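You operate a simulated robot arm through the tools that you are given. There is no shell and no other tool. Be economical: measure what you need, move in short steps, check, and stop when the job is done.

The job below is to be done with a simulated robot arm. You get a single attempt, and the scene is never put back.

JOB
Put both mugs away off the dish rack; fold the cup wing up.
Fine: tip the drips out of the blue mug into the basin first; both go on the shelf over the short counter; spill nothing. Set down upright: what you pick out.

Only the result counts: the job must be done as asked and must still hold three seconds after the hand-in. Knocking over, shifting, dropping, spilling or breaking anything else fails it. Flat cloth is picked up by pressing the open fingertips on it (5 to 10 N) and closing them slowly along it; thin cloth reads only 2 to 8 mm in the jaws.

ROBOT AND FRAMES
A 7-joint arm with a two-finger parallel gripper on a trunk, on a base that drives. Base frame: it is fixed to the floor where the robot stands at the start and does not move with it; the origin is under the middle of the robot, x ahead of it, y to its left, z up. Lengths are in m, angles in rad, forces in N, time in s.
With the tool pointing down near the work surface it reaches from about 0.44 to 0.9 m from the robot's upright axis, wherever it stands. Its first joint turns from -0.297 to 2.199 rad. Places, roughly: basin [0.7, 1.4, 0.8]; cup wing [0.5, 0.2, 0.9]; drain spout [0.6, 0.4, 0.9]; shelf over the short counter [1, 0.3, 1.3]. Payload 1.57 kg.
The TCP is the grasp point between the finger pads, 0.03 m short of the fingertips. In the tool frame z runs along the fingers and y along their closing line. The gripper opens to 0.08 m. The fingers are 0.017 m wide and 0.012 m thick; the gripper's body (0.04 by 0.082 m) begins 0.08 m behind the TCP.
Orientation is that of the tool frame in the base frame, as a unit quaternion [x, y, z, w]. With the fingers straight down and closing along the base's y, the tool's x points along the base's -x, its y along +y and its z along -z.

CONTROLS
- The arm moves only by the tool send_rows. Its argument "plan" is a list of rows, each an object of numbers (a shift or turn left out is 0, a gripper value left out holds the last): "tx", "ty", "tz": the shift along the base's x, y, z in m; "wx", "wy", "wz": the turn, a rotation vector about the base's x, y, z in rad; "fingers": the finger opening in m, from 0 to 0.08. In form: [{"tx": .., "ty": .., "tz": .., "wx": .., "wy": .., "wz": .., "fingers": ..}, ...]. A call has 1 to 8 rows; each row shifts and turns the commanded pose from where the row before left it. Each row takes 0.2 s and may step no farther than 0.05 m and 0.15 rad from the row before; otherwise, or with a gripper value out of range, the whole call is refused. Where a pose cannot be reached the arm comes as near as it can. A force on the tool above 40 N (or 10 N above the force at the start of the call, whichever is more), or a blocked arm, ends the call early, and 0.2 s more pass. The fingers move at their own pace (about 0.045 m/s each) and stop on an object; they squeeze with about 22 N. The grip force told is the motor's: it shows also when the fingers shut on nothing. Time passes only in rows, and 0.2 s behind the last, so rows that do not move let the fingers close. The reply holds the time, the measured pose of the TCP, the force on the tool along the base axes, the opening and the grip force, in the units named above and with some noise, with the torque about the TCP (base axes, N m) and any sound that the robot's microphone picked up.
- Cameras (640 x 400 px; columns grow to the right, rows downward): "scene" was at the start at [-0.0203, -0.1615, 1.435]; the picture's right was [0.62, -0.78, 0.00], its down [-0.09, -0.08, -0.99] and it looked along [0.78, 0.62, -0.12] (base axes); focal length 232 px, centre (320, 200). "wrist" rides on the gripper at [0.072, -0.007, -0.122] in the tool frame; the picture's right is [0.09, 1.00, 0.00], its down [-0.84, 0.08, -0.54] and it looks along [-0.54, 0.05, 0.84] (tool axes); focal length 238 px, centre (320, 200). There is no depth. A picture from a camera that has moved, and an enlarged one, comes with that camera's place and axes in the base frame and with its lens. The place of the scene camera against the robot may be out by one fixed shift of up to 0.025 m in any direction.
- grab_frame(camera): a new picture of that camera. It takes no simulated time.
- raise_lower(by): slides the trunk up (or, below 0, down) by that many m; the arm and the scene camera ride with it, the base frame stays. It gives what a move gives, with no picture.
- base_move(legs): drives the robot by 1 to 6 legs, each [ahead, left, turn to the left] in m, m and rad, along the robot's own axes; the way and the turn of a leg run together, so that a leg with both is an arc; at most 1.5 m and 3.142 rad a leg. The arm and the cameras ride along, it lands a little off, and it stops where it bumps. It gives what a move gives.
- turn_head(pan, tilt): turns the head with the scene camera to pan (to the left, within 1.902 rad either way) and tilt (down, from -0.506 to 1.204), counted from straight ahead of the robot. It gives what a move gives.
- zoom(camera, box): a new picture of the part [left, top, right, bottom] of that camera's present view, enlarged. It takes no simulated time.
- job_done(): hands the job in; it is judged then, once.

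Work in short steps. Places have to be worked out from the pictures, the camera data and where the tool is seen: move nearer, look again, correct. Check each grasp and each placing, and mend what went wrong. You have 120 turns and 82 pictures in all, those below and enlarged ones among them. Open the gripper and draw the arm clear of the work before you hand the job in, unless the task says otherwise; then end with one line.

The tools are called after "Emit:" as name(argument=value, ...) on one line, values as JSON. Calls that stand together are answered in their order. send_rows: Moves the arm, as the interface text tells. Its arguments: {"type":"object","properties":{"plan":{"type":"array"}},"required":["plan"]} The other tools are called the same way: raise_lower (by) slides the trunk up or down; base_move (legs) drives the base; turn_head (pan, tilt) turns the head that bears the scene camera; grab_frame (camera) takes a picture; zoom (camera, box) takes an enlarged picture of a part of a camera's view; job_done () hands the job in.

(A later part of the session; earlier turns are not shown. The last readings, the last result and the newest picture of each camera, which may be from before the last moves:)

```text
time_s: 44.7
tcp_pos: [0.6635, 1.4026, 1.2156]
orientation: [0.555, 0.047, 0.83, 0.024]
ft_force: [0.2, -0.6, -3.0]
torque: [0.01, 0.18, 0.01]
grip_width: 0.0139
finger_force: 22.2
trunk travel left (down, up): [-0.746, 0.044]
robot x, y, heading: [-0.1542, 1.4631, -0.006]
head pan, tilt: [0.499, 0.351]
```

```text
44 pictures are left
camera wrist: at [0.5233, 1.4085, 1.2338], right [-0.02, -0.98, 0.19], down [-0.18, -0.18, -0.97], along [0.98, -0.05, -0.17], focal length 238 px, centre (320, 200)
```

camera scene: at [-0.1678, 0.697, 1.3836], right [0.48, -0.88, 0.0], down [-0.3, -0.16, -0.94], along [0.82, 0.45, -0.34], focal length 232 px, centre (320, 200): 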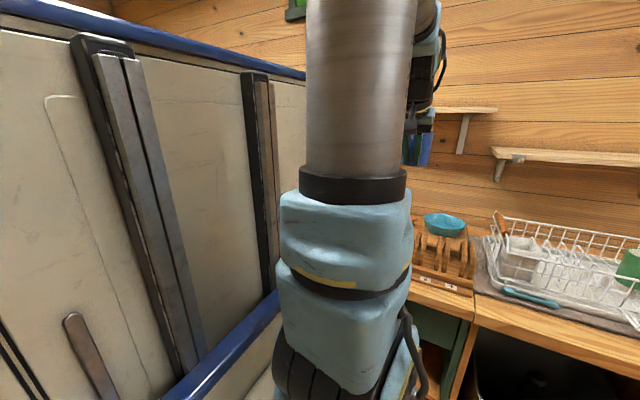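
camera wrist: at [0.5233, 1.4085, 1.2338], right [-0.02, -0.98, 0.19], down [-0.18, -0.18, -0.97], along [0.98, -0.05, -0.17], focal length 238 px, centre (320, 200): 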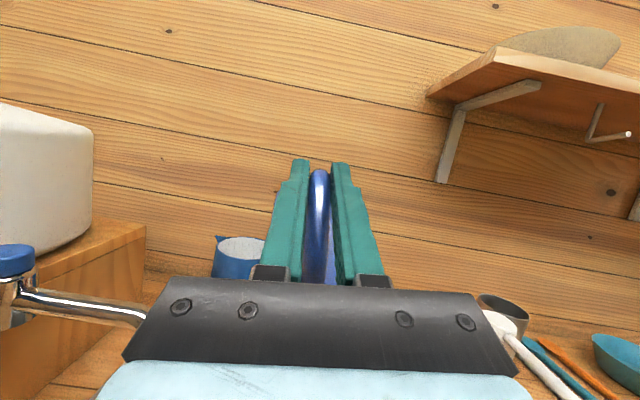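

The mug is now inverted about 140°. I'll hold to drain with a small shake.

Emit:
send_rows(plan=[{}, {"tz": 0.01}, {"tz": -0.01}, {"tz": 0.01}, {"tz": -0.01}, {}, {}, {}])

Emit:
send_rows(plan=[{}, {}, {"wy": 0.13}, {"wy": 0.13}, {"wy": 0.13}, {"wy": 0.13}, {"wy": 0.1}])

Emit:
send_rows(plan=[{"wx": -0.141, "wy": -0.008, "wz": 0.033}, {"wx": -0.141, "wy": -0.008, "wz": 0.033}, {"wx": -0.141, "wy": -0.008, "wz": 0.033}, {"wx": -0.141, "wy": -0.008, "wz": 0.033}, {"wx": -0.141, "wy": -0.008, "wz": 0.033}, {"wx": -0.141, "wy": -0.008, "wz": 0.033}, {"wx": -0.141, "wy": -0.008, "wz": 0.033}])

Emit:
send_rows(plan=[{"wx": -0.141, "wy": -0.008, "wz": 0.033}, {"wx": -0.141, "wy": -0.008, "wz": 0.033}, {"wx": -0.141, "wy": -0.008, "wz": 0.033}, {"wx": -0.141, "wy": -0.008, "wz": 0.033}, {"wx": -0.141, "wy": -0.008, "wz": 0.033}, {"wx": -0.141, "wy": -0.008, "wz": 0.033}, {"wx": -0.141, "wy": -0.008, "wz": 0.033}])

Emit:
send_rows(plan=[{"wx": -0.141, "wy": -0.008, "wz": 0.033}, {"wx": -0.141, "wy": -0.008, "wz": 0.033}, {"wx": -0.141, "wy": -0.008, "wz": 0.033}, {"wx": -0.141, "wy": -0.008, "wz": 0.033}, {"wx": -0.141, "wy": -0.008, "wz": 0.033}, {"wx": -0.141, "wy": -0.008, "wz": 0.033}, {"wx": -0.141, "wy": -0.008, "wz": 0.033}, {}])

```text
time_s: 46.5
tcp_pos: [0.6646, 1.4048, 1.2142]
orientation: [0.556, 0.048, 0.829, 0.022]
ft_force: [0.0, 0.6, -2.8]
torque: [0.01, 0.12, -0.01]
grip_width: 0.0139
finger_force: 21.7
trunk travel left (down, up): [-0.746, 0.044]
robot x, y, heading: [-0.1565, 1.4645, -0.005]
head pan, tilt: [0.499, 0.351]
```

```text
time_s: 48.1
tcp_pos: [0.6647, 1.4008, 1.2147]
orientation: [0.782, 0.052, 0.621, 0.006]
ft_force: [-0.1, -0.4, -3.5]
torque: [-0.01, 0.04, 0.01]
grip_width: 0.014
finger_force: 22.1
trunk travel left (down, up): [-0.746, 0.044]
robot x, y, heading: [-0.1595, 1.4655, -0.001]
head pan, tilt: [0.499, 0.351]
```

```text
time_s: 49.7
tcp_pos: [0.6646, 1.4028, 1.2161]
orientation: [0.657, 0.425, 0.54, 0.309]
ft_force: [-0.5, -0.1, -2.5]
torque: [0.15, 0.07, 0.0]
grip_width: 0.0137
finger_force: 22.4
trunk travel left (down, up): [-0.746, 0.044]
robot x, y, heading: [-0.1563, 1.4678, -0.001]
head pan, tilt: [0.499, 0.351]
```

```text
time_s: 51.3
tcp_pos: [0.6635, 1.4026, 1.2159]
orientation: [0.368, 0.691, 0.321, 0.532]
ft_force: [0.6, -0.5, -3.0]
torque: [0.14, 0.13, 0.0]
grip_width: 0.0136
finger_force: 22.2
trunk travel left (down, up): [-0.746, 0.044]
robot x, y, heading: [-0.1546, 1.4646, -0.011]
head pan, tilt: [0.499, 0.351]
```

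```text
time_s: 53.1
tcp_pos: [0.6648, 1.4028, 1.2164]
orientation: [-0.015, 0.782, 0.022, 0.622]
ft_force: [-0.8, 0.4, -3.0]
torque: [0.0, 0.14, -0.04]
grip_width: 0.0138
finger_force: 21.9
trunk travel left (down, up): [-0.746, 0.044]
robot x, y, heading: [-0.1542, 1.4711, -0.001]
head pan, tilt: [0.499, 0.351]
```

Upright again soon: I'll pitch back to 60° and raise and retract.

Emit:
send_rows(plan=[{"wy": 0.14}, {"wy": 0.14}, {"wy": 0.14}, {"wy": 0.14}, {"wy": 0.14}, {"wy": 0.12}, {"tz": 0.04}, {"tz": 0.04}])

Emit:
grab_frame(camera="wrist")

```text
time_s: 54.9
tcp_pos: [0.664, 1.4028, 1.2935]
orientation: [-0.005, 0.966, 0.028, 0.257]
ft_force: [-0.6, 0.3, -2.9]
torque: [-0.01, 0.26, -0.01]
grip_width: 0.0136
finger_force: 21.8
trunk travel left (down, up): [-0.746, 0.044]
robot x, y, heading: [-0.158, 1.4669, -0.0]
head pan, tilt: [0.499, 0.351]
```

```text
43 pictures are left
camera wrist: at [0.5405, 1.3902, 1.3622], right [-0.1, 0.99, 0.01], down [0.46, 0.04, 0.89], along [0.88, 0.09, -0.46], focal length 238 px, centre (320, 200)
```

wrist: 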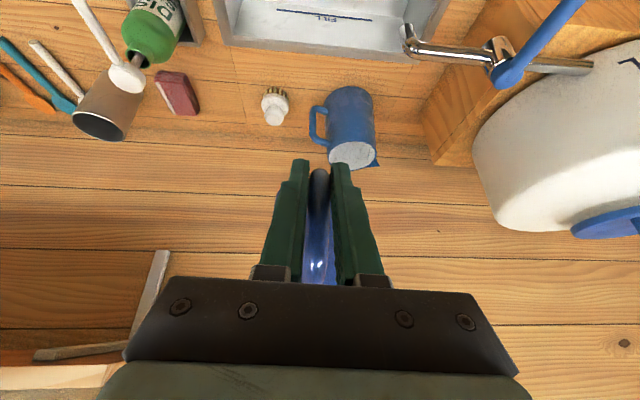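

I'll fix the ~2.6° residual roll, retract, then drive back to the short counter.

Emit:
send_rows(plan=[{"tx": -0.04, "wx": -0.046, "wz": -0.023}, {"tx": -0.05}, {"tx": -0.05}, {"tx": -0.05}, {}])

Emit:
base_move(legs=[[0, -1.06, 0]])

Emit:
raise_lower(by=0.05)

Emit:
grab_frame(camera="wrist")

```text
time_s: 56.1
tcp_pos: [0.4744, 1.4022, 1.2949]
orientation: [0.0, 0.966, 0.003, 0.258]
ft_force: [-0.3, -0.6, -1.5]
torque: [-0.03, 0.19, 0.0]
grip_width: 0.0137
finger_force: 22.2
trunk travel left (down, up): [-0.746, 0.044]
robot x, y, heading: [-0.1582, 1.4699, -0.002]
head pan, tilt: [0.499, 0.351]
```

```text
time_s: 61.5
tcp_pos: [0.4717, 0.3632, 1.2943]
orientation: [-0.002, 0.966, 0.004, 0.258]
ft_force: [0.0, -0.3, -2.9]
torque: [0.01, 0.19, 0.02]
grip_width: 0.014
finger_force: 22.0
trunk travel left (down, up): [-0.746, 0.044]
robot x, y, heading: [-0.1602, 0.4284, -0.002]
head pan, tilt: [0.499, 0.351]
```

```text
time_s: 62.4
tcp_pos: [0.4728, 0.3628, 1.3382]
orientation: [-0.002, 0.966, 0.004, 0.258]
ft_force: [0.0, 0.8, -3.5]
torque: [0.02, 0.25, -0.02]
grip_width: 0.0138
finger_force: 22.2
out of reach, approached as far as the arm can: row 1
trunk travel left (down, up): [-0.79, 0.0]
robot x, y, heading: [-0.1563, 0.4276, 0.004]
head pan, tilt: [0.499, 0.351]
```

```text
42 pictures are left
camera wrist: at [0.3489, 0.3558, 1.4076], right [-0.08, 1.0, -0.04], down [0.46, 0.07, 0.89], along [0.89, 0.06, -0.46], focal length 238 px, centre (320, 200)
```

wrist: 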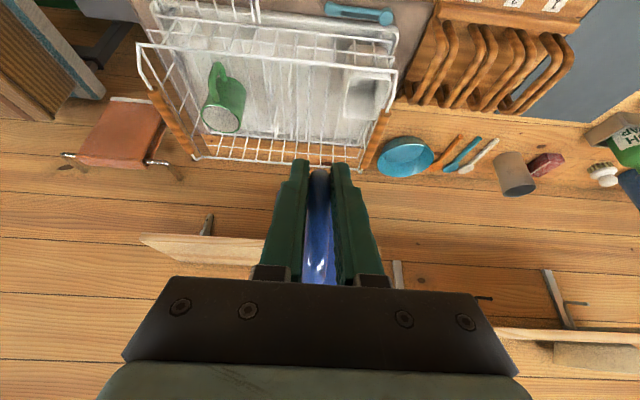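

I'll raise the hand 3 cm for clearance over the shelf edge and drive forward 0.14 m.

Emit:
send_rows(plan=[{"tz": 0.03}, {}])

Emit:
base_move(legs=[[0.15, 0, 0]])

Emit:
send_rows(plan=[{"tx": 0.04}, {"tx": 0.04}, {"tx": 0.02}, {}])

Emit:
turn_head(pan=0.2, tilt=0.15)

Emit:
grab_frame(camera="scene")

```text
time_s: 63.0
tcp_pos: [0.471, 0.3641, 1.3675]
orientation: [-0.002, 0.966, 0.003, 0.258]
ft_force: [-0.5, 0.4, -1.8]
torque: [-0.03, 0.2, 0.03]
grip_width: 0.0136
finger_force: 21.6
trunk travel left (down, up): [-0.79, 0.0]
robot x, y, heading: [-0.1607, 0.4243, -0.002]
head pan, tilt: [0.499, 0.351]
```

```text
time_s: 64.3
tcp_pos: [0.6213, 0.3638, 1.3672]
orientation: [-0.001, 0.966, 0.003, 0.257]
ft_force: [-0.4, 0.1, -1.8]
torque: [-0.01, 0.17, 0.03]
grip_width: 0.0137
finger_force: 21.7
trunk travel left (down, up): [-0.79, 0.0]
robot x, y, heading: [-0.0061, 0.4258, -0.0]
head pan, tilt: [0.499, 0.351]
```

```text
time_s: 65.3
tcp_pos: [0.7227, 0.3613, 1.3662]
orientation: [-0.001, 0.966, 0.003, 0.258]
ft_force: [0.1, -0.6, -2.1]
torque: [-0.01, 0.17, 0.01]
grip_width: 0.0137
finger_force: 22.0
trunk travel left (down, up): [-0.79, 0.0]
robot x, y, heading: [-0.0108, 0.4254, -0.002]
head pan, tilt: [0.499, 0.351]
```

```text
time_s: 66.1
tcp_pos: [0.7231, 0.363, 1.3664]
orientation: [-0.001, 0.966, 0.003, 0.258]
ft_force: [1.1, -0.7, -3.1]
torque: [0.0, 0.2, 0.02]
grip_width: 0.0136
finger_force: 22.4
trunk travel left (down, up): [-0.79, 0.0]
robot x, y, heading: [-0.0077, 0.4298, -0.004]
head pan, tilt: [0.201, 0.15]
```

```text
41 pictures are left
camera scene: at [-0.0108, 0.2253, 1.4463], right [0.2, -0.98, 0.0], down [-0.15, -0.03, -0.99], along [0.97, 0.2, -0.15], focal length 232 px, centre (320, 200)
```

scene: 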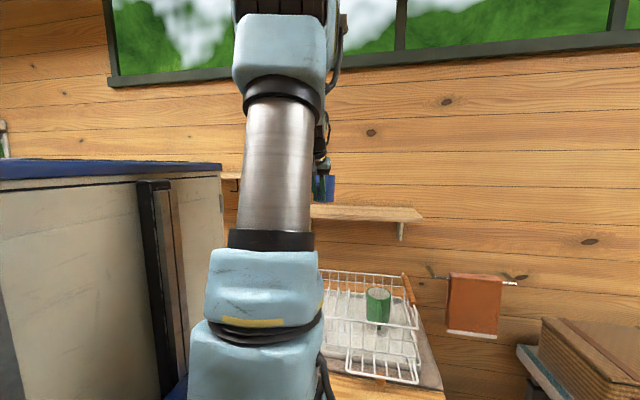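

Emit:
zoom(camera="scene", box=[290, 150, 440, 250])

```text
4.00 times, centred on (365, 200) of scene
camera zoom: at [-0.0108, 0.2253, 1.4463], right [0.2, -0.98, 0.0], down [-0.15, -0.03, -0.99], along [0.97, 0.2, -0.15], focal length 927 px, centre (140, 200)
```

zoom: 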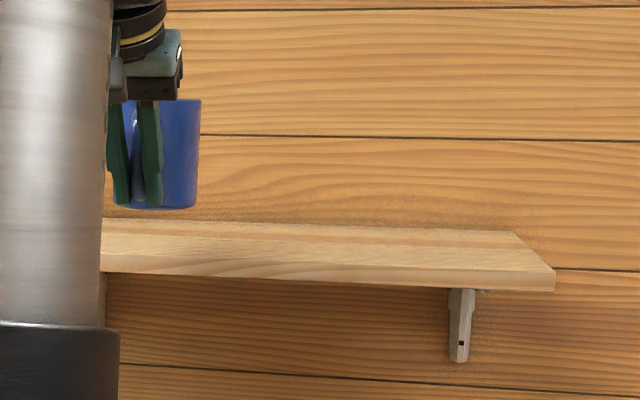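

Mug bottom is ~6 cm above the shelf top. I'll advance to TCP x ≈ 0.865 over the shelf.

Emit:
send_rows(plan=[{"tx": 0.047}, {"tx": 0.047}, {"tx": 0.047}, {}])

Emit:
zoom(camera="scene", box=[290, 150, 440, 250])

Emit:
grab_frame(camera="wrist")

```text
time_s: 67.1
tcp_pos: [0.8629, 0.3622, 1.3669]
orientation: [0.0, 0.966, 0.003, 0.257]
ft_force: [0.7, 0.4, -4.1]
torque: [0.0, 0.22, 0.03]
grip_width: 0.0138
finger_force: 21.6
trunk travel left (down, up): [-0.79, 0.0]
robot x, y, heading: [-0.0074, 0.424, 0.002]
head pan, tilt: [0.201, 0.15]
```

```text
4.00 times, centred on (365, 200) of scene
camera zoom: at [-0.0105, 0.2252, 1.4463], right [0.2, -0.98, 0.0], down [-0.15, -0.03, -0.99], along [0.97, 0.19, -0.15], focal length 927 px, centre (140, 200)
```

zoom: 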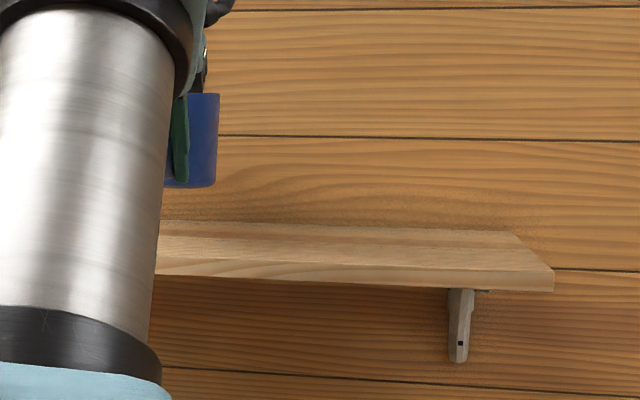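

```text
38 pictures are left
camera wrist: at [0.7395, 0.3539, 1.4358], right [-0.08, 1.0, -0.04], down [0.46, 0.07, 0.89], along [0.89, 0.05, -0.46], focal length 238 px, centre (320, 200)
```

wrist: 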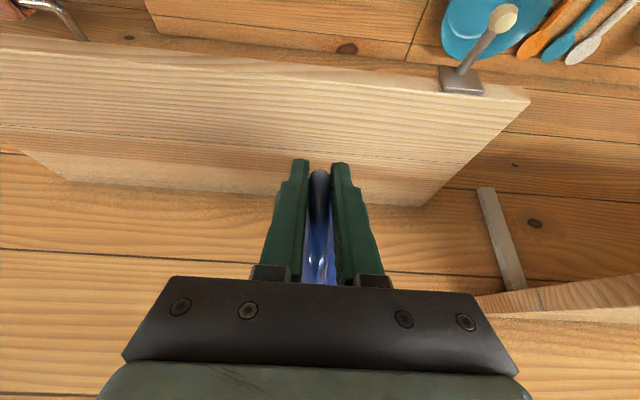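

Shelf spans x 0.861–1.057 and the mug centre is at ~0.945. I'll lower 4.5 cm, then in fine steps until contact.

Emit:
send_rows(plan=[{"tx": 0.008, "tz": -0.02}, {"tz": -0.02}, {"tz": -0.007}, {"tz": -0.003}, {}])

Emit:
send_rows(plan=[{"tz": -0.003}, {"tz": -0.003}, {}])

```text
time_s: 68.3
tcp_pos: [0.87, 0.3639, 1.3171]
orientation: [0.0, 0.966, 0.003, 0.258]
ft_force: [-0.8, 0.8, -1.9]
torque: [0.01, 0.22, 0.0]
grip_width: 0.0138
finger_force: 21.7
trunk travel left (down, up): [-0.79, 0.0]
robot x, y, heading: [-0.0102, 0.4261, -0.003]
head pan, tilt: [0.201, 0.15]
```

```text
time_s: 69.1
tcp_pos: [0.8711, 0.363, 1.3114]
orientation: [-0.001, 0.966, 0.004, 0.258]
ft_force: [-0.8, 0.0, -2.3]
torque: [0.02, 0.11, -0.01]
grip_width: 0.014
finger_force: 22.2
trunk travel left (down, up): [-0.79, 0.0]
robot x, y, heading: [-0.0088, 0.4276, -0.007]
head pan, tilt: [0.201, 0.15]
```

Emit:
send_rows(plan=[{"tz": -0.002}, {}])

Emit:
send_rows(plan=[{"tz": -0.002}, {}])

Emit:
zoom(camera="scene", box=[290, 150, 440, 250])

```text
time_s: 69.7
tcp_pos: [0.8707, 0.3637, 1.3122]
orientation: [0.001, 0.966, 0.003, 0.26]
ft_force: [-1.0, -1.1, 4.7]
torque: [-0.08, -0.64, -0.11]
grip_width: 0.0139
finger_force: 22.4
trunk travel left (down, up): [-0.79, 0.0]
robot x, y, heading: [-0.0104, 0.4295, -0.002]
head pan, tilt: [0.201, 0.15]
```

```text
time_s: 70.3
tcp_pos: [0.8699, 0.3635, 1.3078]
orientation: [-0.001, 0.966, 0.003, 0.259]
ft_force: [1.0, -1.5, 6.2]
torque: [-0.15, -0.69, -0.11]
grip_width: 0.0137
finger_force: 22.0
trunk travel left (down, up): [-0.79, 0.0]
robot x, y, heading: [-0.0065, 0.4237, -0.0]
head pan, tilt: [0.201, 0.15]
```

```text
4.00 times, centred on (365, 200) of scene
camera zoom: at [-0.0112, 0.2252, 1.4464], right [0.2, -0.98, 0.0], down [-0.15, -0.03, -0.99], along [0.97, 0.19, -0.15], focal length 927 px, centre (140, 200)
```

zoom: 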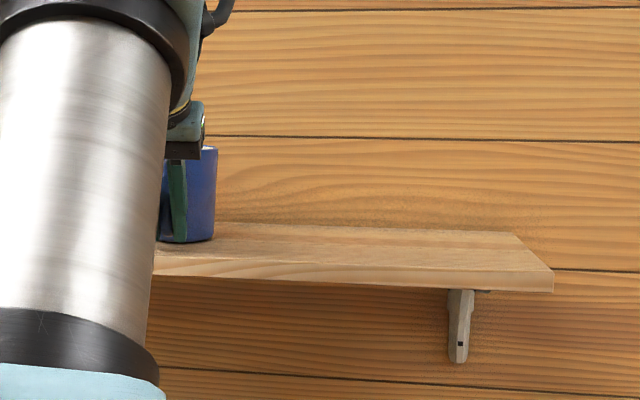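

Mug is on the shelf. I'll open gradually, then withdraw along the tool axis.

Emit:
send_rows(plan=[{"tz": 0.001, "fingers": 0.02}, {}, {"fingers": 0.06}, {}, {}])

Emit:
send_rows(plan=[{"tx": -0.012, "tz": 0.021}, {"tx": -0.012, "tz": 0.021}, {"tx": -0.02, "tz": 0.035}, {"tx": -0.03, "tz": 0.01}, {"tx": -0.05}, {"tx": -0.05}, {}])

Emit:
grab_frame(camera="wrist")

```text
time_s: 71.5
tcp_pos: [0.8693, 0.3634, 1.3092]
orientation: [0.0, 0.966, 0.003, 0.259]
ft_force: [0.1, -0.5, 0.6]
torque: [0.0, -0.02, 0.03]
grip_width: 0.0601
finger_force: 0.0
trunk travel left (down, up): [-0.79, 0.0]
robot x, y, heading: [-0.007, 0.425, -0.003]
head pan, tilt: [0.201, 0.15]
```

```text
time_s: 73.1
tcp_pos: [0.6972, 0.3627, 1.3979]
orientation: [-0.001, 0.966, 0.004, 0.258]
ft_force: [0.5, 0.5, 1.3]
torque: [0.03, 0.04, 0.0]
grip_width: 0.0601
finger_force: 0.1
trunk travel left (down, up): [-0.79, 0.0]
robot x, y, heading: [-0.0085, 0.4299, 0.004]
head pan, tilt: [0.201, 0.15]
```

```text
36 pictures are left
camera wrist: at [0.5735, 0.3551, 1.4666], right [-0.08, 1.0, -0.04], down [0.45, 0.07, 0.89], along [0.89, 0.05, -0.46], focal length 238 px, centre (320, 200)
```

wrist: 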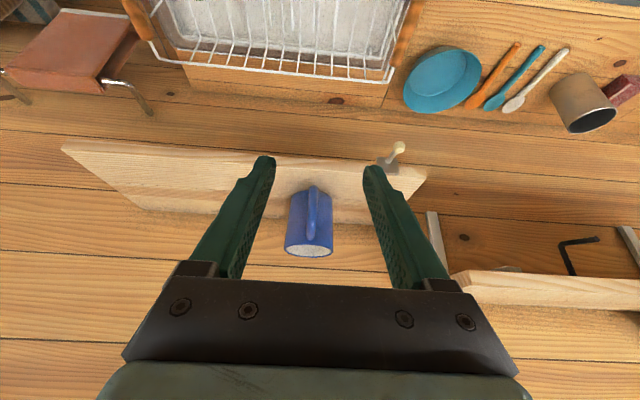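

Blue is upright on the shelf. Now green: move right and back, steepen the pitch to 70°, lower the trunk and look.

Emit:
send_rows(plan=[{"tx": -0.025, "ty": -0.04, "wy": 0.06, "fingers": 0.08}, {"tx": -0.025, "ty": -0.04, "wy": 0.06}, {"tx": -0.025, "ty": -0.04, "wy": 0.055}, {"tx": -0.025, "ty": -0.04}, {"ty": -0.04}, {}])

Emit:
raise_lower(by=-0.25)

Emit:
zoom(camera="wrist", box=[180, 0, 460, 260])

```text
time_s: 74.5
tcp_pos: [0.5977, 0.1615, 1.3956]
orientation: [-0.001, 0.985, 0.004, 0.173]
ft_force: [-0.5, 0.1, 1.7]
torque: [0.03, -0.02, -0.03]
grip_width: 0.0799
finger_force: 0.0
trunk travel left (down, up): [-0.79, 0.0]
robot x, y, heading: [-0.0041, 0.4269, 0.003]
head pan, tilt: [0.201, 0.15]
```

```text
time_s: 77.1
tcp_pos: [0.5973, 0.1633, 1.146]
orientation: [-0.001, 0.985, 0.004, 0.173]
ft_force: [0.3, -0.3, -0.3]
torque: [-0.04, -0.02, -0.02]
grip_width: 0.0798
finger_force: 0.2
trunk travel left (down, up): [-0.54, 0.25]
robot x, y, heading: [-0.0084, 0.4233, -0.007]
head pan, tilt: [0.201, 0.15]
```

```text
1.54 times, centred on (320, 130) of wrist
camera zoom: at [0.4883, 0.1547, 1.2348], right [-0.09, 1.0, -0.03], down [0.6, 0.07, 0.79], along [0.79, 0.05, -0.61], focal length 367 px, centre (320, 308)
```

zoom: 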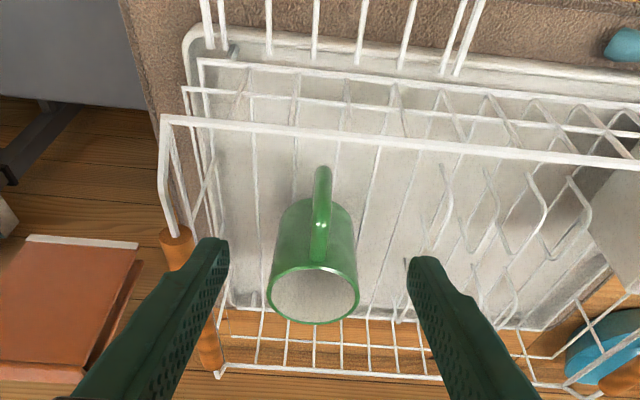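

Green: rim centre ≈ (0.735, 0.166, 1.03), handle bar ≈ (0.66, 0.165). Next is the pre-grasp pose above the rail.

Emit:
send_rows(plan=[{"tx": 0.012, "ty": 0.001, "tz": -0.032}, {"tx": 0.011, "ty": 0.001, "tz": -0.032}, {}])

Emit:
turn_head(pan=-0.05, tilt=0.35)

Emit:
grab_frame(camera="scene")

Emit:
zoom(camera="wrist", box=[180, 0, 460, 260])

```text
time_s: 77.9
tcp_pos: [0.6217, 0.1637, 1.0802]
orientation: [-0.001, 0.985, 0.004, 0.173]
ft_force: [1.2, 0.8, -0.2]
torque: [0.03, 0.01, 0.03]
grip_width: 0.0801
finger_force: 0.2
trunk travel left (down, up): [-0.54, 0.25]
robot x, y, heading: [-0.0066, 0.4254, -0.006]
head pan, tilt: [0.201, 0.15]
```

```text
time_s: 78.7
tcp_pos: [0.6223, 0.1642, 1.0818]
orientation: [-0.001, 0.985, 0.003, 0.173]
ft_force: [0.7, -0.3, -0.1]
torque: [0.01, 0.03, 0.04]
grip_width: 0.0803
finger_force: 0.0
trunk travel left (down, up): [-0.54, 0.25]
robot x, y, heading: [-0.0111, 0.4216, -0.002]
head pan, tilt: [-0.051, 0.351]
```

```text
34 pictures are left
camera scene: at [-0.0089, 0.2021, 1.1777], right [-0.05, -1.0, 0.0], down [-0.34, 0.02, -0.94], along [0.94, -0.05, -0.34], focal length 232 px, centre (320, 200)
```

scene: 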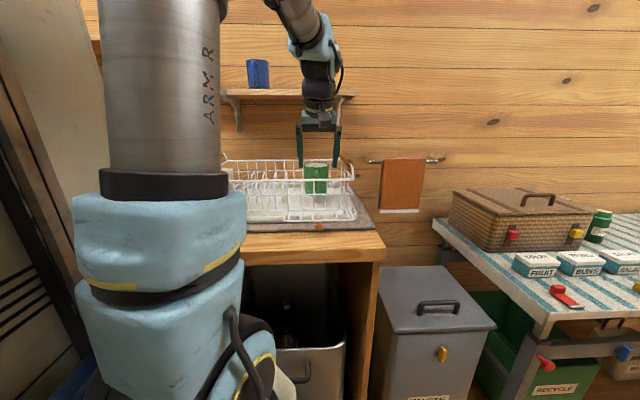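

```text
1.54 times, centred on (320, 130) of wrist
camera zoom: at [0.5128, 0.1566, 1.1701], right [-0.09, 1.0, -0.03], down [0.6, 0.07, 0.79], along [0.79, 0.05, -0.61], focal length 367 px, centre (320, 308)
```

zoom: 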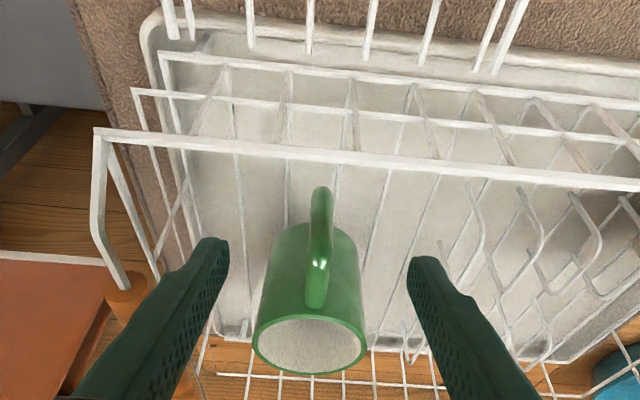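

Aligned. I'll descend along the tool axis to the handle, checking force.

Emit:
send_rows(plan=[{"tx": 0.0083, "tz": -0.0245}, {"tx": 0.0083, "tz": -0.0245}, {"tx": 0.0083, "tz": -0.0245}, {"tx": 0.0083, "ty": 0.001, "tz": -0.0245}, {}])

Emit:
zoom(camera="scene", box=[220, 100, 380, 240])

Emit:
zoom(camera="wrist", box=[200, 60, 440, 260])

```text
time_s: 79.9
tcp_pos: [0.6554, 0.166, 0.9827]
orientation: [0.0, 0.985, 0.003, 0.173]
ft_force: [-0.6, 0.5, -0.1]
torque: [-0.01, -0.01, -0.04]
grip_width: 0.0801
finger_force: 0.1
trunk travel left (down, up): [-0.54, 0.25]
robot x, y, heading: [-0.0102, 0.4283, -0.003]
head pan, tilt: [-0.051, 0.351]
```

```text
2.86 times, centred on (300, 170) of scene
camera zoom: at [-0.009, 0.2021, 1.1777], right [-0.05, -1.0, 0.0], down [-0.34, 0.02, -0.94], along [0.94, -0.05, -0.34], focal length 662 px, centre (377, 286)
```

zoom: 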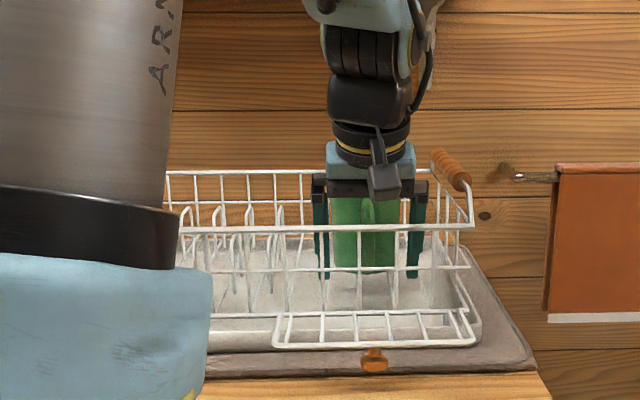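

```text
2.00 times, centred on (320, 160) of wrist
camera zoom: at [0.5455, 0.1581, 1.0724], right [-0.09, 1.0, -0.03], down [0.6, 0.07, 0.79], along [0.79, 0.05, -0.61], focal length 477 px, centre (320, 280)
```

zoom: 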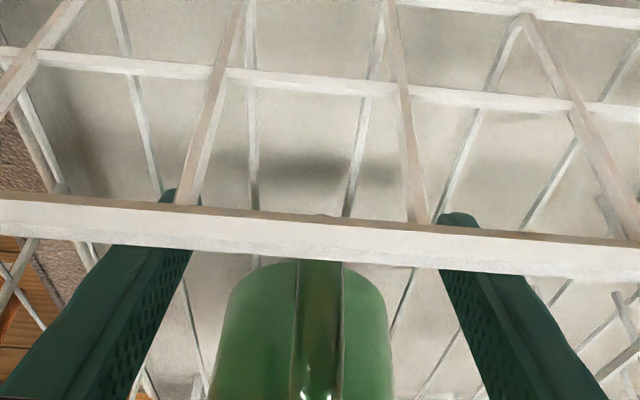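

Fingers straddle the green handle. Closing.

Emit:
send_rows(plan=[{"fingers": 0.03}, {}, {}, {"fingers": 0.0}, {}, {}, {}])

Emit:
send_rows(plan=[{"tz": 0.01}, {"tz": 0.015}, {"tz": 0.02}, {"tz": 0.02}, {}])

Emit:
zoom(camera="scene", box=[220, 100, 380, 240])

```text
time_s: 81.5
tcp_pos: [0.6552, 0.1659, 0.983]
orientation: [-0.001, 0.985, 0.003, 0.173]
ft_force: [0.0, -1.0, 0.4]
torque: [-0.1, -0.11, -0.08]
grip_width: 0.0138
finger_force: 21.4
trunk travel left (down, up): [-0.54, 0.25]
robot x, y, heading: [-0.0114, 0.4295, -0.002]
head pan, tilt: [-0.051, 0.351]
```

```text
time_s: 82.7
tcp_pos: [0.6525, 0.1667, 1.0469]
orientation: [0.001, 0.985, 0.003, 0.172]
ft_force: [0.2, 0.6, -2.1]
torque: [0.03, 0.2, -0.02]
grip_width: 0.0138
finger_force: 22.4
trunk travel left (down, up): [-0.54, 0.25]
robot x, y, heading: [-0.0081, 0.4269, -0.006]
head pan, tilt: [-0.051, 0.351]
```

```text
2.86 times, centred on (300, 170) of scene
camera zoom: at [-0.0088, 0.202, 1.1777], right [-0.05, -1.0, 0.0], down [-0.34, 0.02, -0.94], along [0.94, -0.05, -0.34], focal length 662 px, centre (377, 286)
```

zoom: 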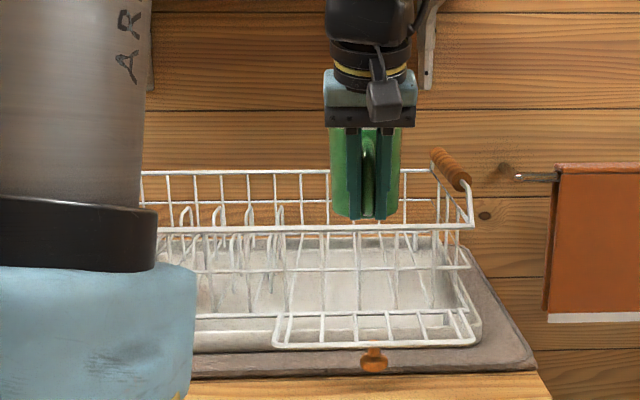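

Green held firmly. I'll retract slightly, raise to above shelf height, and extend toward the shelf at y ≈ 0.17.

Emit:
send_rows(plan=[{"tz": 0.04}, {"tz": 0.03}, {"tx": -0.04}, {"tx": -0.02}, {}])

Emit:
raise_lower(by=0.25)

Emit:
send_rows(plan=[{"tx": 0.045}, {"tx": 0.045}, {}])

Emit:
turn_head(pan=0.0, tilt=0.2)

Emit:
grab_frame(camera="scene")

```text
time_s: 83.9
tcp_pos: [0.5954, 0.166, 1.1158]
orientation: [-0.001, 0.985, 0.004, 0.173]
ft_force: [-0.9, 0.2, -1.9]
torque: [0.0, 0.19, 0.0]
grip_width: 0.0136
finger_force: 21.9
trunk travel left (down, up): [-0.54, 0.25]
robot x, y, heading: [-0.0068, 0.4251, -0.003]
head pan, tilt: [-0.051, 0.351]
```

```text
time_s: 86.5
tcp_pos: [0.595, 0.1655, 1.3661]
orientation: [-0.001, 0.985, 0.004, 0.173]
ft_force: [-0.1, 0.5, -2.8]
torque: [0.02, 0.18, -0.05]
grip_width: 0.0137
finger_force: 21.7
trunk travel left (down, up): [-0.79, 0.0]
robot x, y, heading: [-0.0106, 0.4238, -0.006]
head pan, tilt: [-0.051, 0.351]
```

```text
time_s: 87.3
tcp_pos: [0.6842, 0.1678, 1.3655]
orientation: [0.0, 0.985, 0.003, 0.172]
ft_force: [0.2, -0.2, -3.0]
torque: [-0.01, 0.17, -0.02]
grip_width: 0.0137
finger_force: 22.2
trunk travel left (down, up): [-0.79, 0.0]
robot x, y, heading: [-0.0048, 0.425, -0.001]
head pan, tilt: [-0.051, 0.351]
```

```text
time_s: 88.0
tcp_pos: [0.684, 0.1685, 1.366]
orientation: [0.0, 0.985, 0.003, 0.173]
ft_force: [-0.6, -0.1, -2.6]
torque: [0.02, 0.17, 0.01]
grip_width: 0.014
finger_force: 22.0
trunk travel left (down, up): [-0.79, 0.0]
robot x, y, heading: [-0.0088, 0.4244, -0.001]
head pan, tilt: [0.0, 0.201]
```

```text
29 pictures are left
camera scene: at [-0.0085, 0.2067, 1.4416], right [0.0, -1.0, 0.0], down [-0.2, 0.0, -0.98], along [0.98, 0.0, -0.2], focal length 232 px, centre (320, 200)
```

scene: 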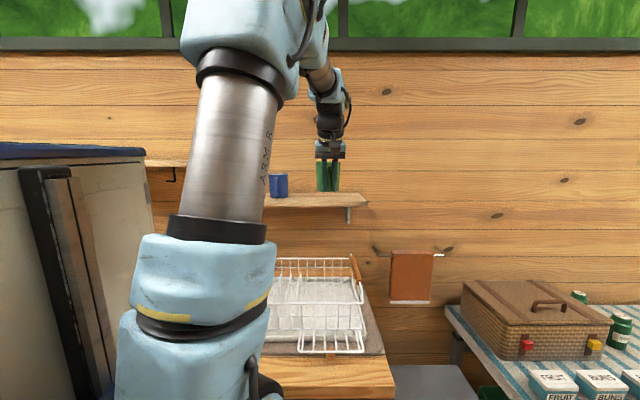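

Extending to TCP x ≈ 0.87 with ~5 cm clearance.

Emit:
send_rows(plan=[{"tx": 0.046}, {"tx": 0.046}, {"tx": 0.046}, {"tx": 0.046}, {}])

Emit:
zoom(camera="scene", box=[250, 120, 390, 230])

```text
time_s: 89.2
tcp_pos: [0.8691, 0.1668, 1.3637]
orientation: [0.001, 0.985, 0.002, 0.171]
ft_force: [0.7, 0.1, -2.8]
torque: [-0.02, 0.19, 0.0]
grip_width: 0.0138
finger_force: 22.1
trunk travel left (down, up): [-0.79, 0.0]
robot x, y, heading: [-0.01, 0.4264, -0.001]
head pan, tilt: [0.0, 0.201]
```

```text
3.64 times, centred on (320, 175) of scene
camera zoom: at [-0.0081, 0.2066, 1.4416], right [0.0, -1.0, 0.0], down [-0.2, 0.0, -0.98], along [0.98, 0.0, -0.2], focal length 843 px, centre (320, 291)
```

zoom: 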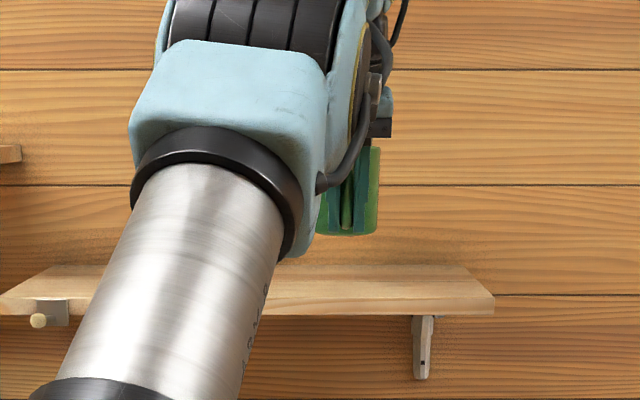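

Lowering: 3.5 cm, then fine steps.

Emit:
send_rows(plan=[{"tz": -0.015}, {"tz": -0.012}, {"tz": -0.006}, {}])

Emit:
send_rows(plan=[{"tz": -0.003}, {"tz": -0.003}, {}])

Emit:
send_rows(plan=[{"tz": -0.003}, {"tz": -0.002}, {}])

```text
time_s: 90.2
tcp_pos: [0.8707, 0.1655, 1.3328]
orientation: [-0.001, 0.985, 0.003, 0.174]
ft_force: [-0.4, -0.4, -2.6]
torque: [-0.04, 0.18, -0.01]
grip_width: 0.0136
finger_force: 21.5
trunk travel left (down, up): [-0.79, 0.0]
robot x, y, heading: [-0.0087, 0.4288, -0.001]
head pan, tilt: [0.0, 0.201]
```

```text
time_s: 91.0
tcp_pos: [0.8694, 0.1662, 1.3262]
orientation: [0.001, 0.985, 0.003, 0.173]
ft_force: [-0.6, -0.7, -2.7]
torque: [0.02, 0.21, -0.01]
grip_width: 0.0138
finger_force: 22.3
trunk travel left (down, up): [-0.79, 0.0]
robot x, y, heading: [-0.0117, 0.427, -0.005]
head pan, tilt: [0.0, 0.201]
```

```text
time_s: 91.8
tcp_pos: [0.8685, 0.1658, 1.3218]
orientation: [0.0, 0.985, 0.003, 0.172]
ft_force: [0.6, 0.3, -3.0]
torque: [-0.01, 0.18, 0.0]
grip_width: 0.0135
finger_force: 21.6
trunk travel left (down, up): [-0.79, 0.0]
robot x, y, heading: [-0.0091, 0.4287, 0.001]
head pan, tilt: [0.0, 0.201]
```

Emit:
send_rows(plan=[{"tz": -0.003}, {"tz": -0.002}, {}])

Emit:
send_rows(plan=[{"tz": -0.002}, {}])

Emit:
send_rows(plan=[{"tz": -0.002}, {}])

```text
time_s: 92.6
tcp_pos: [0.8699, 0.166, 1.3168]
orientation: [-0.001, 0.985, 0.004, 0.172]
ft_force: [-0.3, -0.4, -3.2]
torque: [0.0, 0.17, 0.01]
grip_width: 0.0137
finger_force: 22.8
trunk travel left (down, up): [-0.79, 0.0]
robot x, y, heading: [-0.009, 0.423, -0.003]
head pan, tilt: [0.0, 0.201]
```

```text
time_s: 93.2
tcp_pos: [0.871, 0.1671, 1.3137]
orientation: [-0.001, 0.985, 0.004, 0.173]
ft_force: [-0.1, -0.2, -2.7]
torque: [0.02, 0.16, 0.03]
grip_width: 0.014
finger_force: 21.7
trunk travel left (down, up): [-0.79, 0.0]
robot x, y, heading: [-0.0066, 0.4271, -0.002]
head pan, tilt: [0.0, 0.201]
```

```text
time_s: 93.8
tcp_pos: [0.8702, 0.1655, 1.3139]
orientation: [-0.001, 0.985, 0.004, 0.173]
ft_force: [-0.8, -0.5, -3.2]
torque: [0.01, 0.19, 0.01]
grip_width: 0.014
finger_force: 22.3
trunk travel left (down, up): [-0.79, 0.0]
robot x, y, heading: [-0.0114, 0.4255, -0.005]
head pan, tilt: [0.0, 0.201]
```

Emit:
send_rows(plan=[{"tz": -0.002}, {}])

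Emit:
send_rows(plan=[{"tz": -0.002}, {}])

Emit:
zoom(camera="scene", box=[250, 120, 390, 230])

```text
time_s: 94.4
tcp_pos: [0.8704, 0.1654, 1.3099]
orientation: [-0.001, 0.985, 0.004, 0.173]
ft_force: [-0.1, 0.3, -2.0]
torque: [-0.02, 0.22, 0.02]
grip_width: 0.0139
finger_force: 22.4
trunk travel left (down, up): [-0.79, 0.0]
robot x, y, heading: [-0.0102, 0.4254, -0.005]
head pan, tilt: [0.0, 0.201]
```

```text
time_s: 95.0
tcp_pos: [0.8699, 0.1666, 1.309]
orientation: [-0.001, 0.985, 0.003, 0.173]
ft_force: [0.3, 0.4, -1.7]
torque: [0.01, 0.13, 0.01]
grip_width: 0.0139
finger_force: 22.6
trunk travel left (down, up): [-0.79, 0.0]
robot x, y, heading: [-0.0094, 0.4254, -0.003]
head pan, tilt: [0.0, 0.201]
```

```text
3.64 times, centred on (320, 175) of scene
camera zoom: at [-0.0086, 0.2067, 1.4417], right [0.0, -1.0, 0.0], down [-0.2, 0.0, -0.98], along [0.98, 0.0, -0.2], focal length 843 px, centre (320, 291)
```

zoom: 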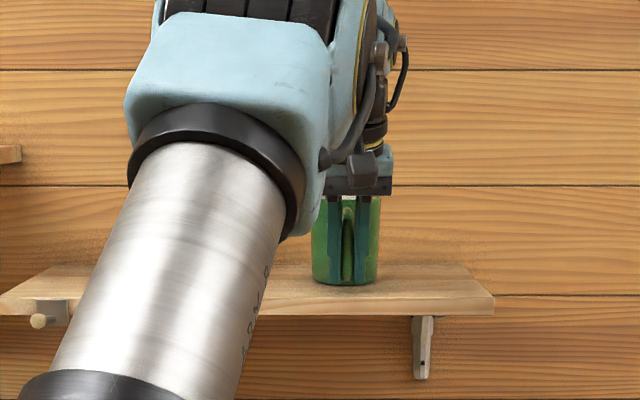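

Contact is just beginning. A couple more millimetres.

Emit:
send_rows(plan=[{"tz": -0.002}, {}])

Emit:
send_rows(plan=[{"tz": -0.001}, {}])

```text
time_s: 95.6
tcp_pos: [0.8705, 0.1662, 1.3094]
orientation: [-0.001, 0.985, 0.004, 0.174]
ft_force: [2.8, -0.3, 5.9]
torque: [-0.24, -0.54, 0.03]
grip_width: 0.0136
finger_force: 21.4
trunk travel left (down, up): [-0.79, 0.0]
robot x, y, heading: [-0.01, 0.4297, -0.002]
head pan, tilt: [0.0, 0.201]
```

```text
time_s: 96.2
tcp_pos: [0.8693, 0.1652, 1.3076]
orientation: [0.0, 0.985, 0.003, 0.174]
ft_force: [0.3, -2.1, 12.1]
torque: [-0.17, -0.59, -0.07]
grip_width: 0.014
finger_force: 21.8
trunk travel left (down, up): [-0.79, 0.0]
robot x, y, heading: [-0.0116, 0.4252, 0.002]
head pan, tilt: [0.0, 0.201]
```

Firm contact. I'll ease off 2 mm, release, and withdraw along the tool.

Emit:
send_rows(plan=[{"tz": 0.002, "fingers": 0.02}, {}, {"fingers": 0.06}, {}, {}])

Emit:
send_rows(plan=[{"tx": -0.008, "tz": 0.022}, {"tx": -0.008, "tz": 0.022}, {"tx": -0.014, "tz": 0.035}, {"tx": -0.04, "tz": 0.01}, {"tx": -0.05}, {"tx": -0.05}, {"tx": -0.05}, {}])

Emit:
grab_frame(camera="wrist")

```text
time_s: 97.4
tcp_pos: [0.8692, 0.1667, 1.3084]
orientation: [-0.001, 0.985, 0.004, 0.173]
ft_force: [-0.6, 0.1, -0.5]
torque: [-0.03, -0.02, -0.04]
grip_width: 0.06
finger_force: 0.0
trunk travel left (down, up): [-0.79, 0.0]
robot x, y, heading: [-0.0106, 0.4271, -0.004]
head pan, tilt: [0.0, 0.201]
```

```text
time_s: 99.2
tcp_pos: [0.6477, 0.1649, 1.3946]
orientation: [0.0, 0.985, 0.002, 0.172]
ft_force: [0.5, 1.3, 0.1]
torque: [0.01, 0.0, 0.02]
grip_width: 0.06
finger_force: 0.0
trunk travel left (down, up): [-0.79, 0.0]
robot x, y, heading: [-0.0104, 0.4235, 0.001]
head pan, tilt: [0.0, 0.201]
```

```text
26 pictures are left
camera wrist: at [0.538, 0.1574, 1.4849], right [-0.09, 1.0, -0.03], down [0.6, 0.07, 0.79], along [0.79, 0.05, -0.61], focal length 238 px, centre (320, 200)
```

wrist: 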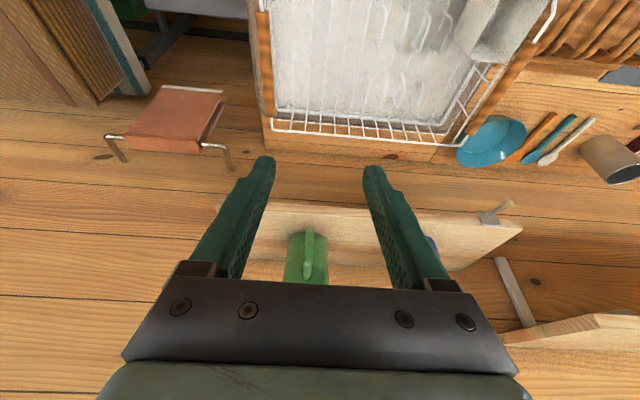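

Both mugs stand on the shelf. Next is folding the wing: back off 0.24 m, lower the trunk, pitch the hand to ~30°, and close the fingers to push from beneath.

Emit:
base_move(legs=[[-0.24, 0, 0]])

Emit:
raise_lower(by=-0.32)

Emit:
send_rows(plan=[{"wy": -0.14, "fingers": 0.0}, {"wy": -0.14}, {"wy": -0.14}, {"wy": -0.14}, {"wy": -0.14}, {}])

Emit:
turn_head(pan=0.05, tilt=0.3)

Emit:
grab_frame(camera="scene")

Emit:
grab_frame(camera="wrist")

```text
time_s: 100.9
tcp_pos: [0.4158, 0.1678, 1.395]
orientation: [-0.002, 0.985, 0.004, 0.173]
ft_force: [-0.6, -0.1, 0.9]
torque: [0.04, 0.02, 0.0]
grip_width: 0.0599
finger_force: 0.1
trunk travel left (down, up): [-0.79, 0.0]
robot x, y, heading: [-0.2445, 0.424, -0.0]
head pan, tilt: [0.0, 0.201]
```

```text
time_s: 104.1
tcp_pos: [0.4142, 0.1678, 1.0763]
orientation: [-0.002, 0.985, 0.004, 0.173]
ft_force: [-0.3, 0.5, 0.5]
torque: [-0.01, 0.02, 0.01]
grip_width: 0.0602
finger_force: 0.1
trunk travel left (down, up): [-0.47, 0.32]
robot x, y, heading: [-0.2447, 0.4262, -0.0]
head pan, tilt: [0.0, 0.201]
```

```text
time_s: 105.5
tcp_pos: [0.4148, 0.1684, 1.0746]
orientation: [-0.003, 0.865, 0.002, 0.501]
ft_force: [0.5, -0.4, 0.8]
torque: [0.01, -0.01, 0.03]
grip_width: 0.0
finger_force: 21.2
trunk travel left (down, up): [-0.47, 0.32]
robot x, y, heading: [-0.2418, 0.4237, 0.001]
head pan, tilt: [0.0, 0.201]
```

```text
time_s: 106.2
tcp_pos: [0.4146, 0.1686, 1.0751]
orientation: [-0.004, 0.866, 0.003, 0.499]
ft_force: [-1.0, 1.0, -0.1]
torque: [-0.03, 0.03, 0.02]
grip_width: 0.0
finger_force: 21.3
trunk travel left (down, up): [-0.47, 0.32]
robot x, y, heading: [-0.2435, 0.4243, 0.002]
head pan, tilt: [0.051, 0.3]
```

```text
25 pictures are left
camera scene: at [-0.2423, 0.2115, 1.1124], right [0.05, -1.0, 0.0], down [-0.29, -0.02, -0.96], along [0.95, 0.05, -0.3], focal length 232 px, centre (320, 200)
```

scene: 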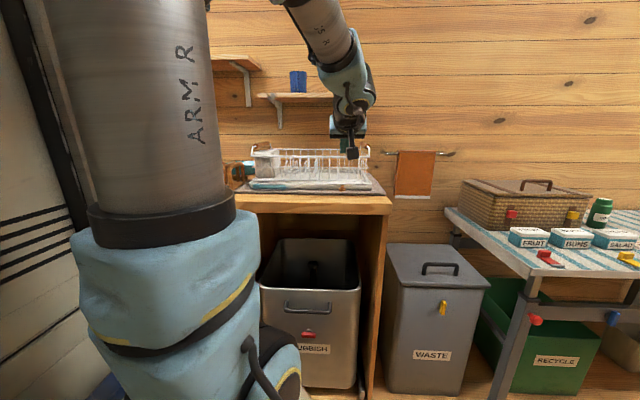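

```text
24 pictures are left
camera wrist: at [0.2729, 0.1599, 1.0731], right [-0.05, 1.0, -0.08], down [-0.05, 0.08, 1.0], along [1.0, 0.06, 0.05], focal length 238 px, centre (320, 200)
```

wrist: 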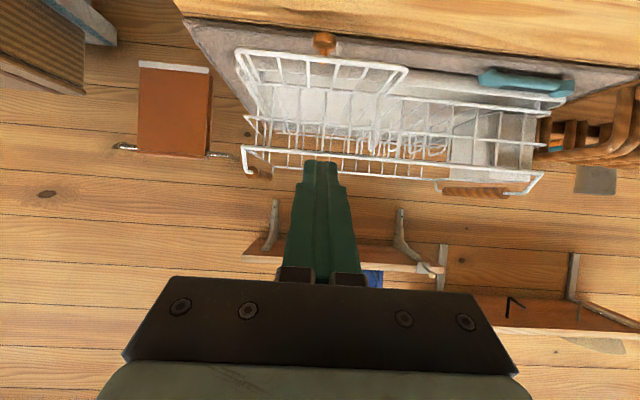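

Zooming to measure the wing bar and knob.

Emit:
zoom(camera="wrist", box=[210, 10, 450, 190])

Emit:
zoom(camera="scene", box=[230, 120, 410, 220])

```text
2.22 times, centred on (330, 100) of wrist
camera zoom: at [0.2729, 0.1599, 1.0731], right [-0.05, 1.0, -0.08], down [-0.05, 0.08, 1.0], along [1.0, 0.06, 0.05], focal length 530 px, centre (298, 422)
```

zoom: 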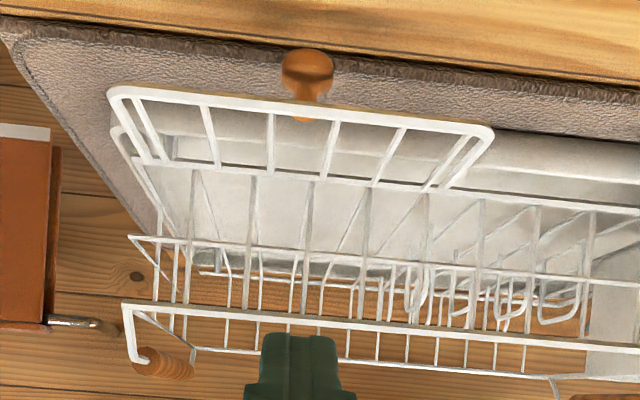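

```text
3.56 times, centred on (320, 170) of scene
camera zoom: at [-0.2423, 0.2115, 1.1124], right [0.05, -1.0, 0.0], down [-0.29, -0.02, -0.96], along [0.95, 0.05, -0.3], focal length 824 px, centre (320, 307)
```

zoom: 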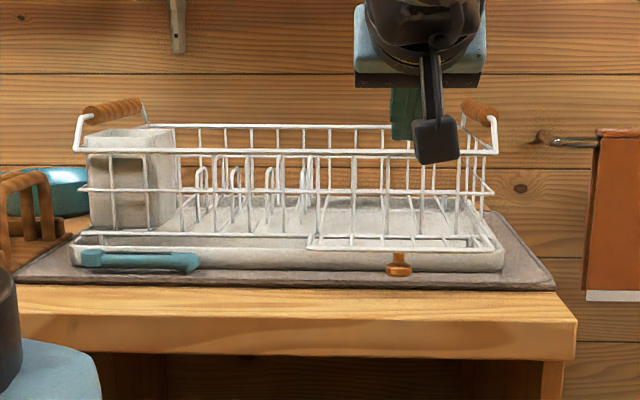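

Outer bar at (0.509, z 0.949), hinge x ≈ 0.577, knob hanging below at y ≈ 0.16. I'll bring the closed fingertips in low in front, at y = 0.20, then slide them under the bar.

Emit:
send_rows(plan=[{"tx": 0.003, "ty": 0.01, "tz": -0.04}, {"tx": 0.004, "ty": 0.01, "tz": -0.04}, {"tx": 0.004, "ty": 0.011, "tz": -0.04}, {"tx": 0.004, "tz": -0.025}, {}])

Emit:
zoom(camera="scene", box=[230, 120, 410, 220])

Emit:
zoom(camera="wrist", box=[210, 50, 450, 250])

```text
time_s: 107.3
tcp_pos: [0.4314, 0.1988, 0.9303]
orientation: [-0.003, 0.866, 0.002, 0.5]
ft_force: [1.0, -0.9, -0.1]
torque: [0.03, -0.01, -0.01]
grip_width: 0.0
finger_force: 21.0
trunk travel left (down, up): [-0.47, 0.32]
robot x, y, heading: [-0.2433, 0.4296, 0.002]
head pan, tilt: [0.051, 0.3]
```

```text
3.56 times, centred on (320, 170) of scene
camera zoom: at [-0.2423, 0.2116, 1.1124], right [0.05, -1.0, 0.0], down [-0.3, -0.02, -0.96], along [0.95, 0.05, -0.3], focal length 824 px, centre (320, 307)
```

zoom: 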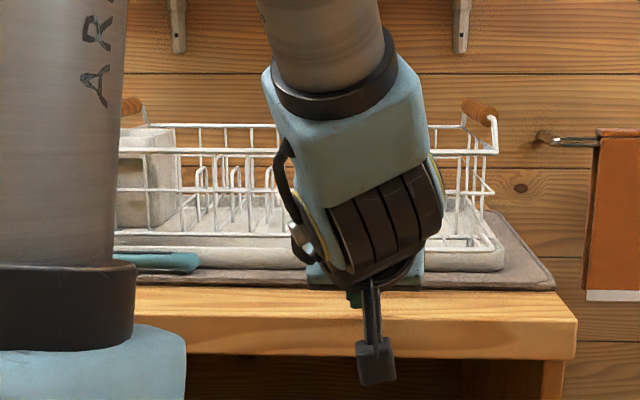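

```text
2.00 times, centred on (330, 150) of wrist
camera zoom: at [0.2895, 0.1918, 0.9282], right [-0.06, 1.0, -0.08], down [-0.05, 0.08, 1.0], along [1.0, 0.06, 0.05], focal length 477 px, centre (300, 300)
```

zoom: 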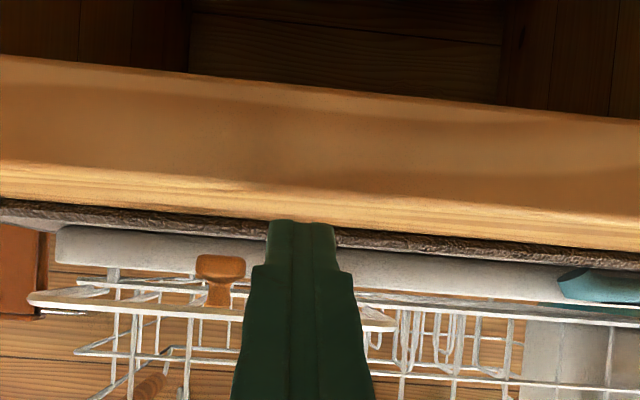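

Clearances look fine (~7 mm above and below). Slide under the bar.

Emit:
send_rows(plan=[{"tx": 0.025}, {"tx": 0.025}, {"tx": 0.018}, {}])

Emit:
zoom(camera="wrist", box=[210, 50, 450, 250])

```text
time_s: 108.3
tcp_pos: [0.4994, 0.1974, 0.9325]
orientation: [-0.004, 0.866, 0.003, 0.5]
ft_force: [-0.7, -0.2, 0.3]
torque: [0.0, -0.02, -0.04]
grip_width: 0.0
finger_force: 21.3
trunk travel left (down, up): [-0.47, 0.32]
robot x, y, heading: [-0.2417, 0.4268, 0.006]
head pan, tilt: [0.051, 0.3]
```

```text
2.00 times, centred on (330, 150) of wrist
camera zoom: at [0.3581, 0.1896, 0.9307], right [-0.05, 1.0, -0.08], down [-0.05, 0.08, 1.0], along [1.0, 0.06, 0.05], focal length 477 px, centre (300, 300)
```

zoom: 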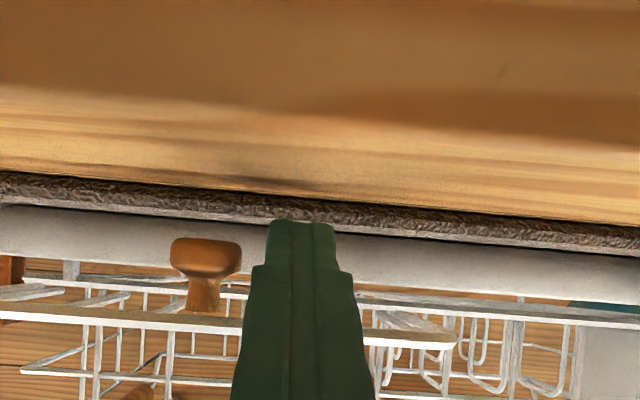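

Fingertips are under the bar. I'll lift along an arc around the hinge.

Emit:
send_rows(plan=[{"tx": -0.003, "tz": 0.0175}, {"tz": 0.015}, {"tx": 0.0015, "tz": 0.013}, {"tx": 0.0065, "tz": 0.013}, {"tx": 0.009, "tz": 0.0106}, {}])

Emit:
grab_frame(camera="wrist")

```text
time_s: 109.8
tcp_pos: [0.5136, 0.1976, 1.0017]
orientation: [-0.004, 0.866, 0.003, 0.5]
ft_force: [-0.5, -0.1, 0.5]
torque: [0.0, 0.02, -0.01]
grip_width: 0.0
finger_force: 21.3
trunk travel left (down, up): [-0.47, 0.32]
robot x, y, heading: [-0.2446, 0.4271, 0.003]
head pan, tilt: [0.051, 0.3]
```

```text
18 pictures are left
camera wrist: at [0.3716, 0.1906, 0.9995], right [-0.05, 1.0, -0.08], down [-0.05, 0.08, 1.0], along [1.0, 0.06, 0.05], focal length 238 px, centre (320, 200)
```

wrist: 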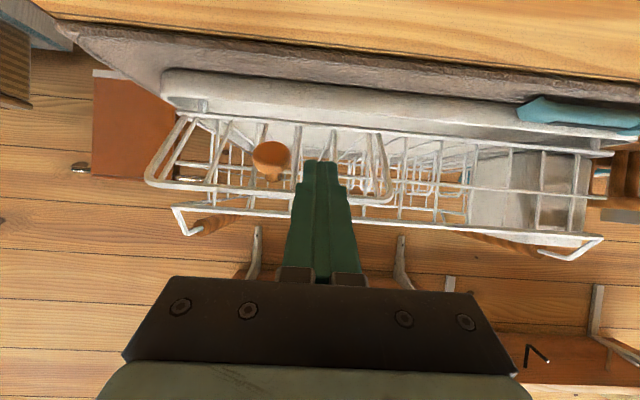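

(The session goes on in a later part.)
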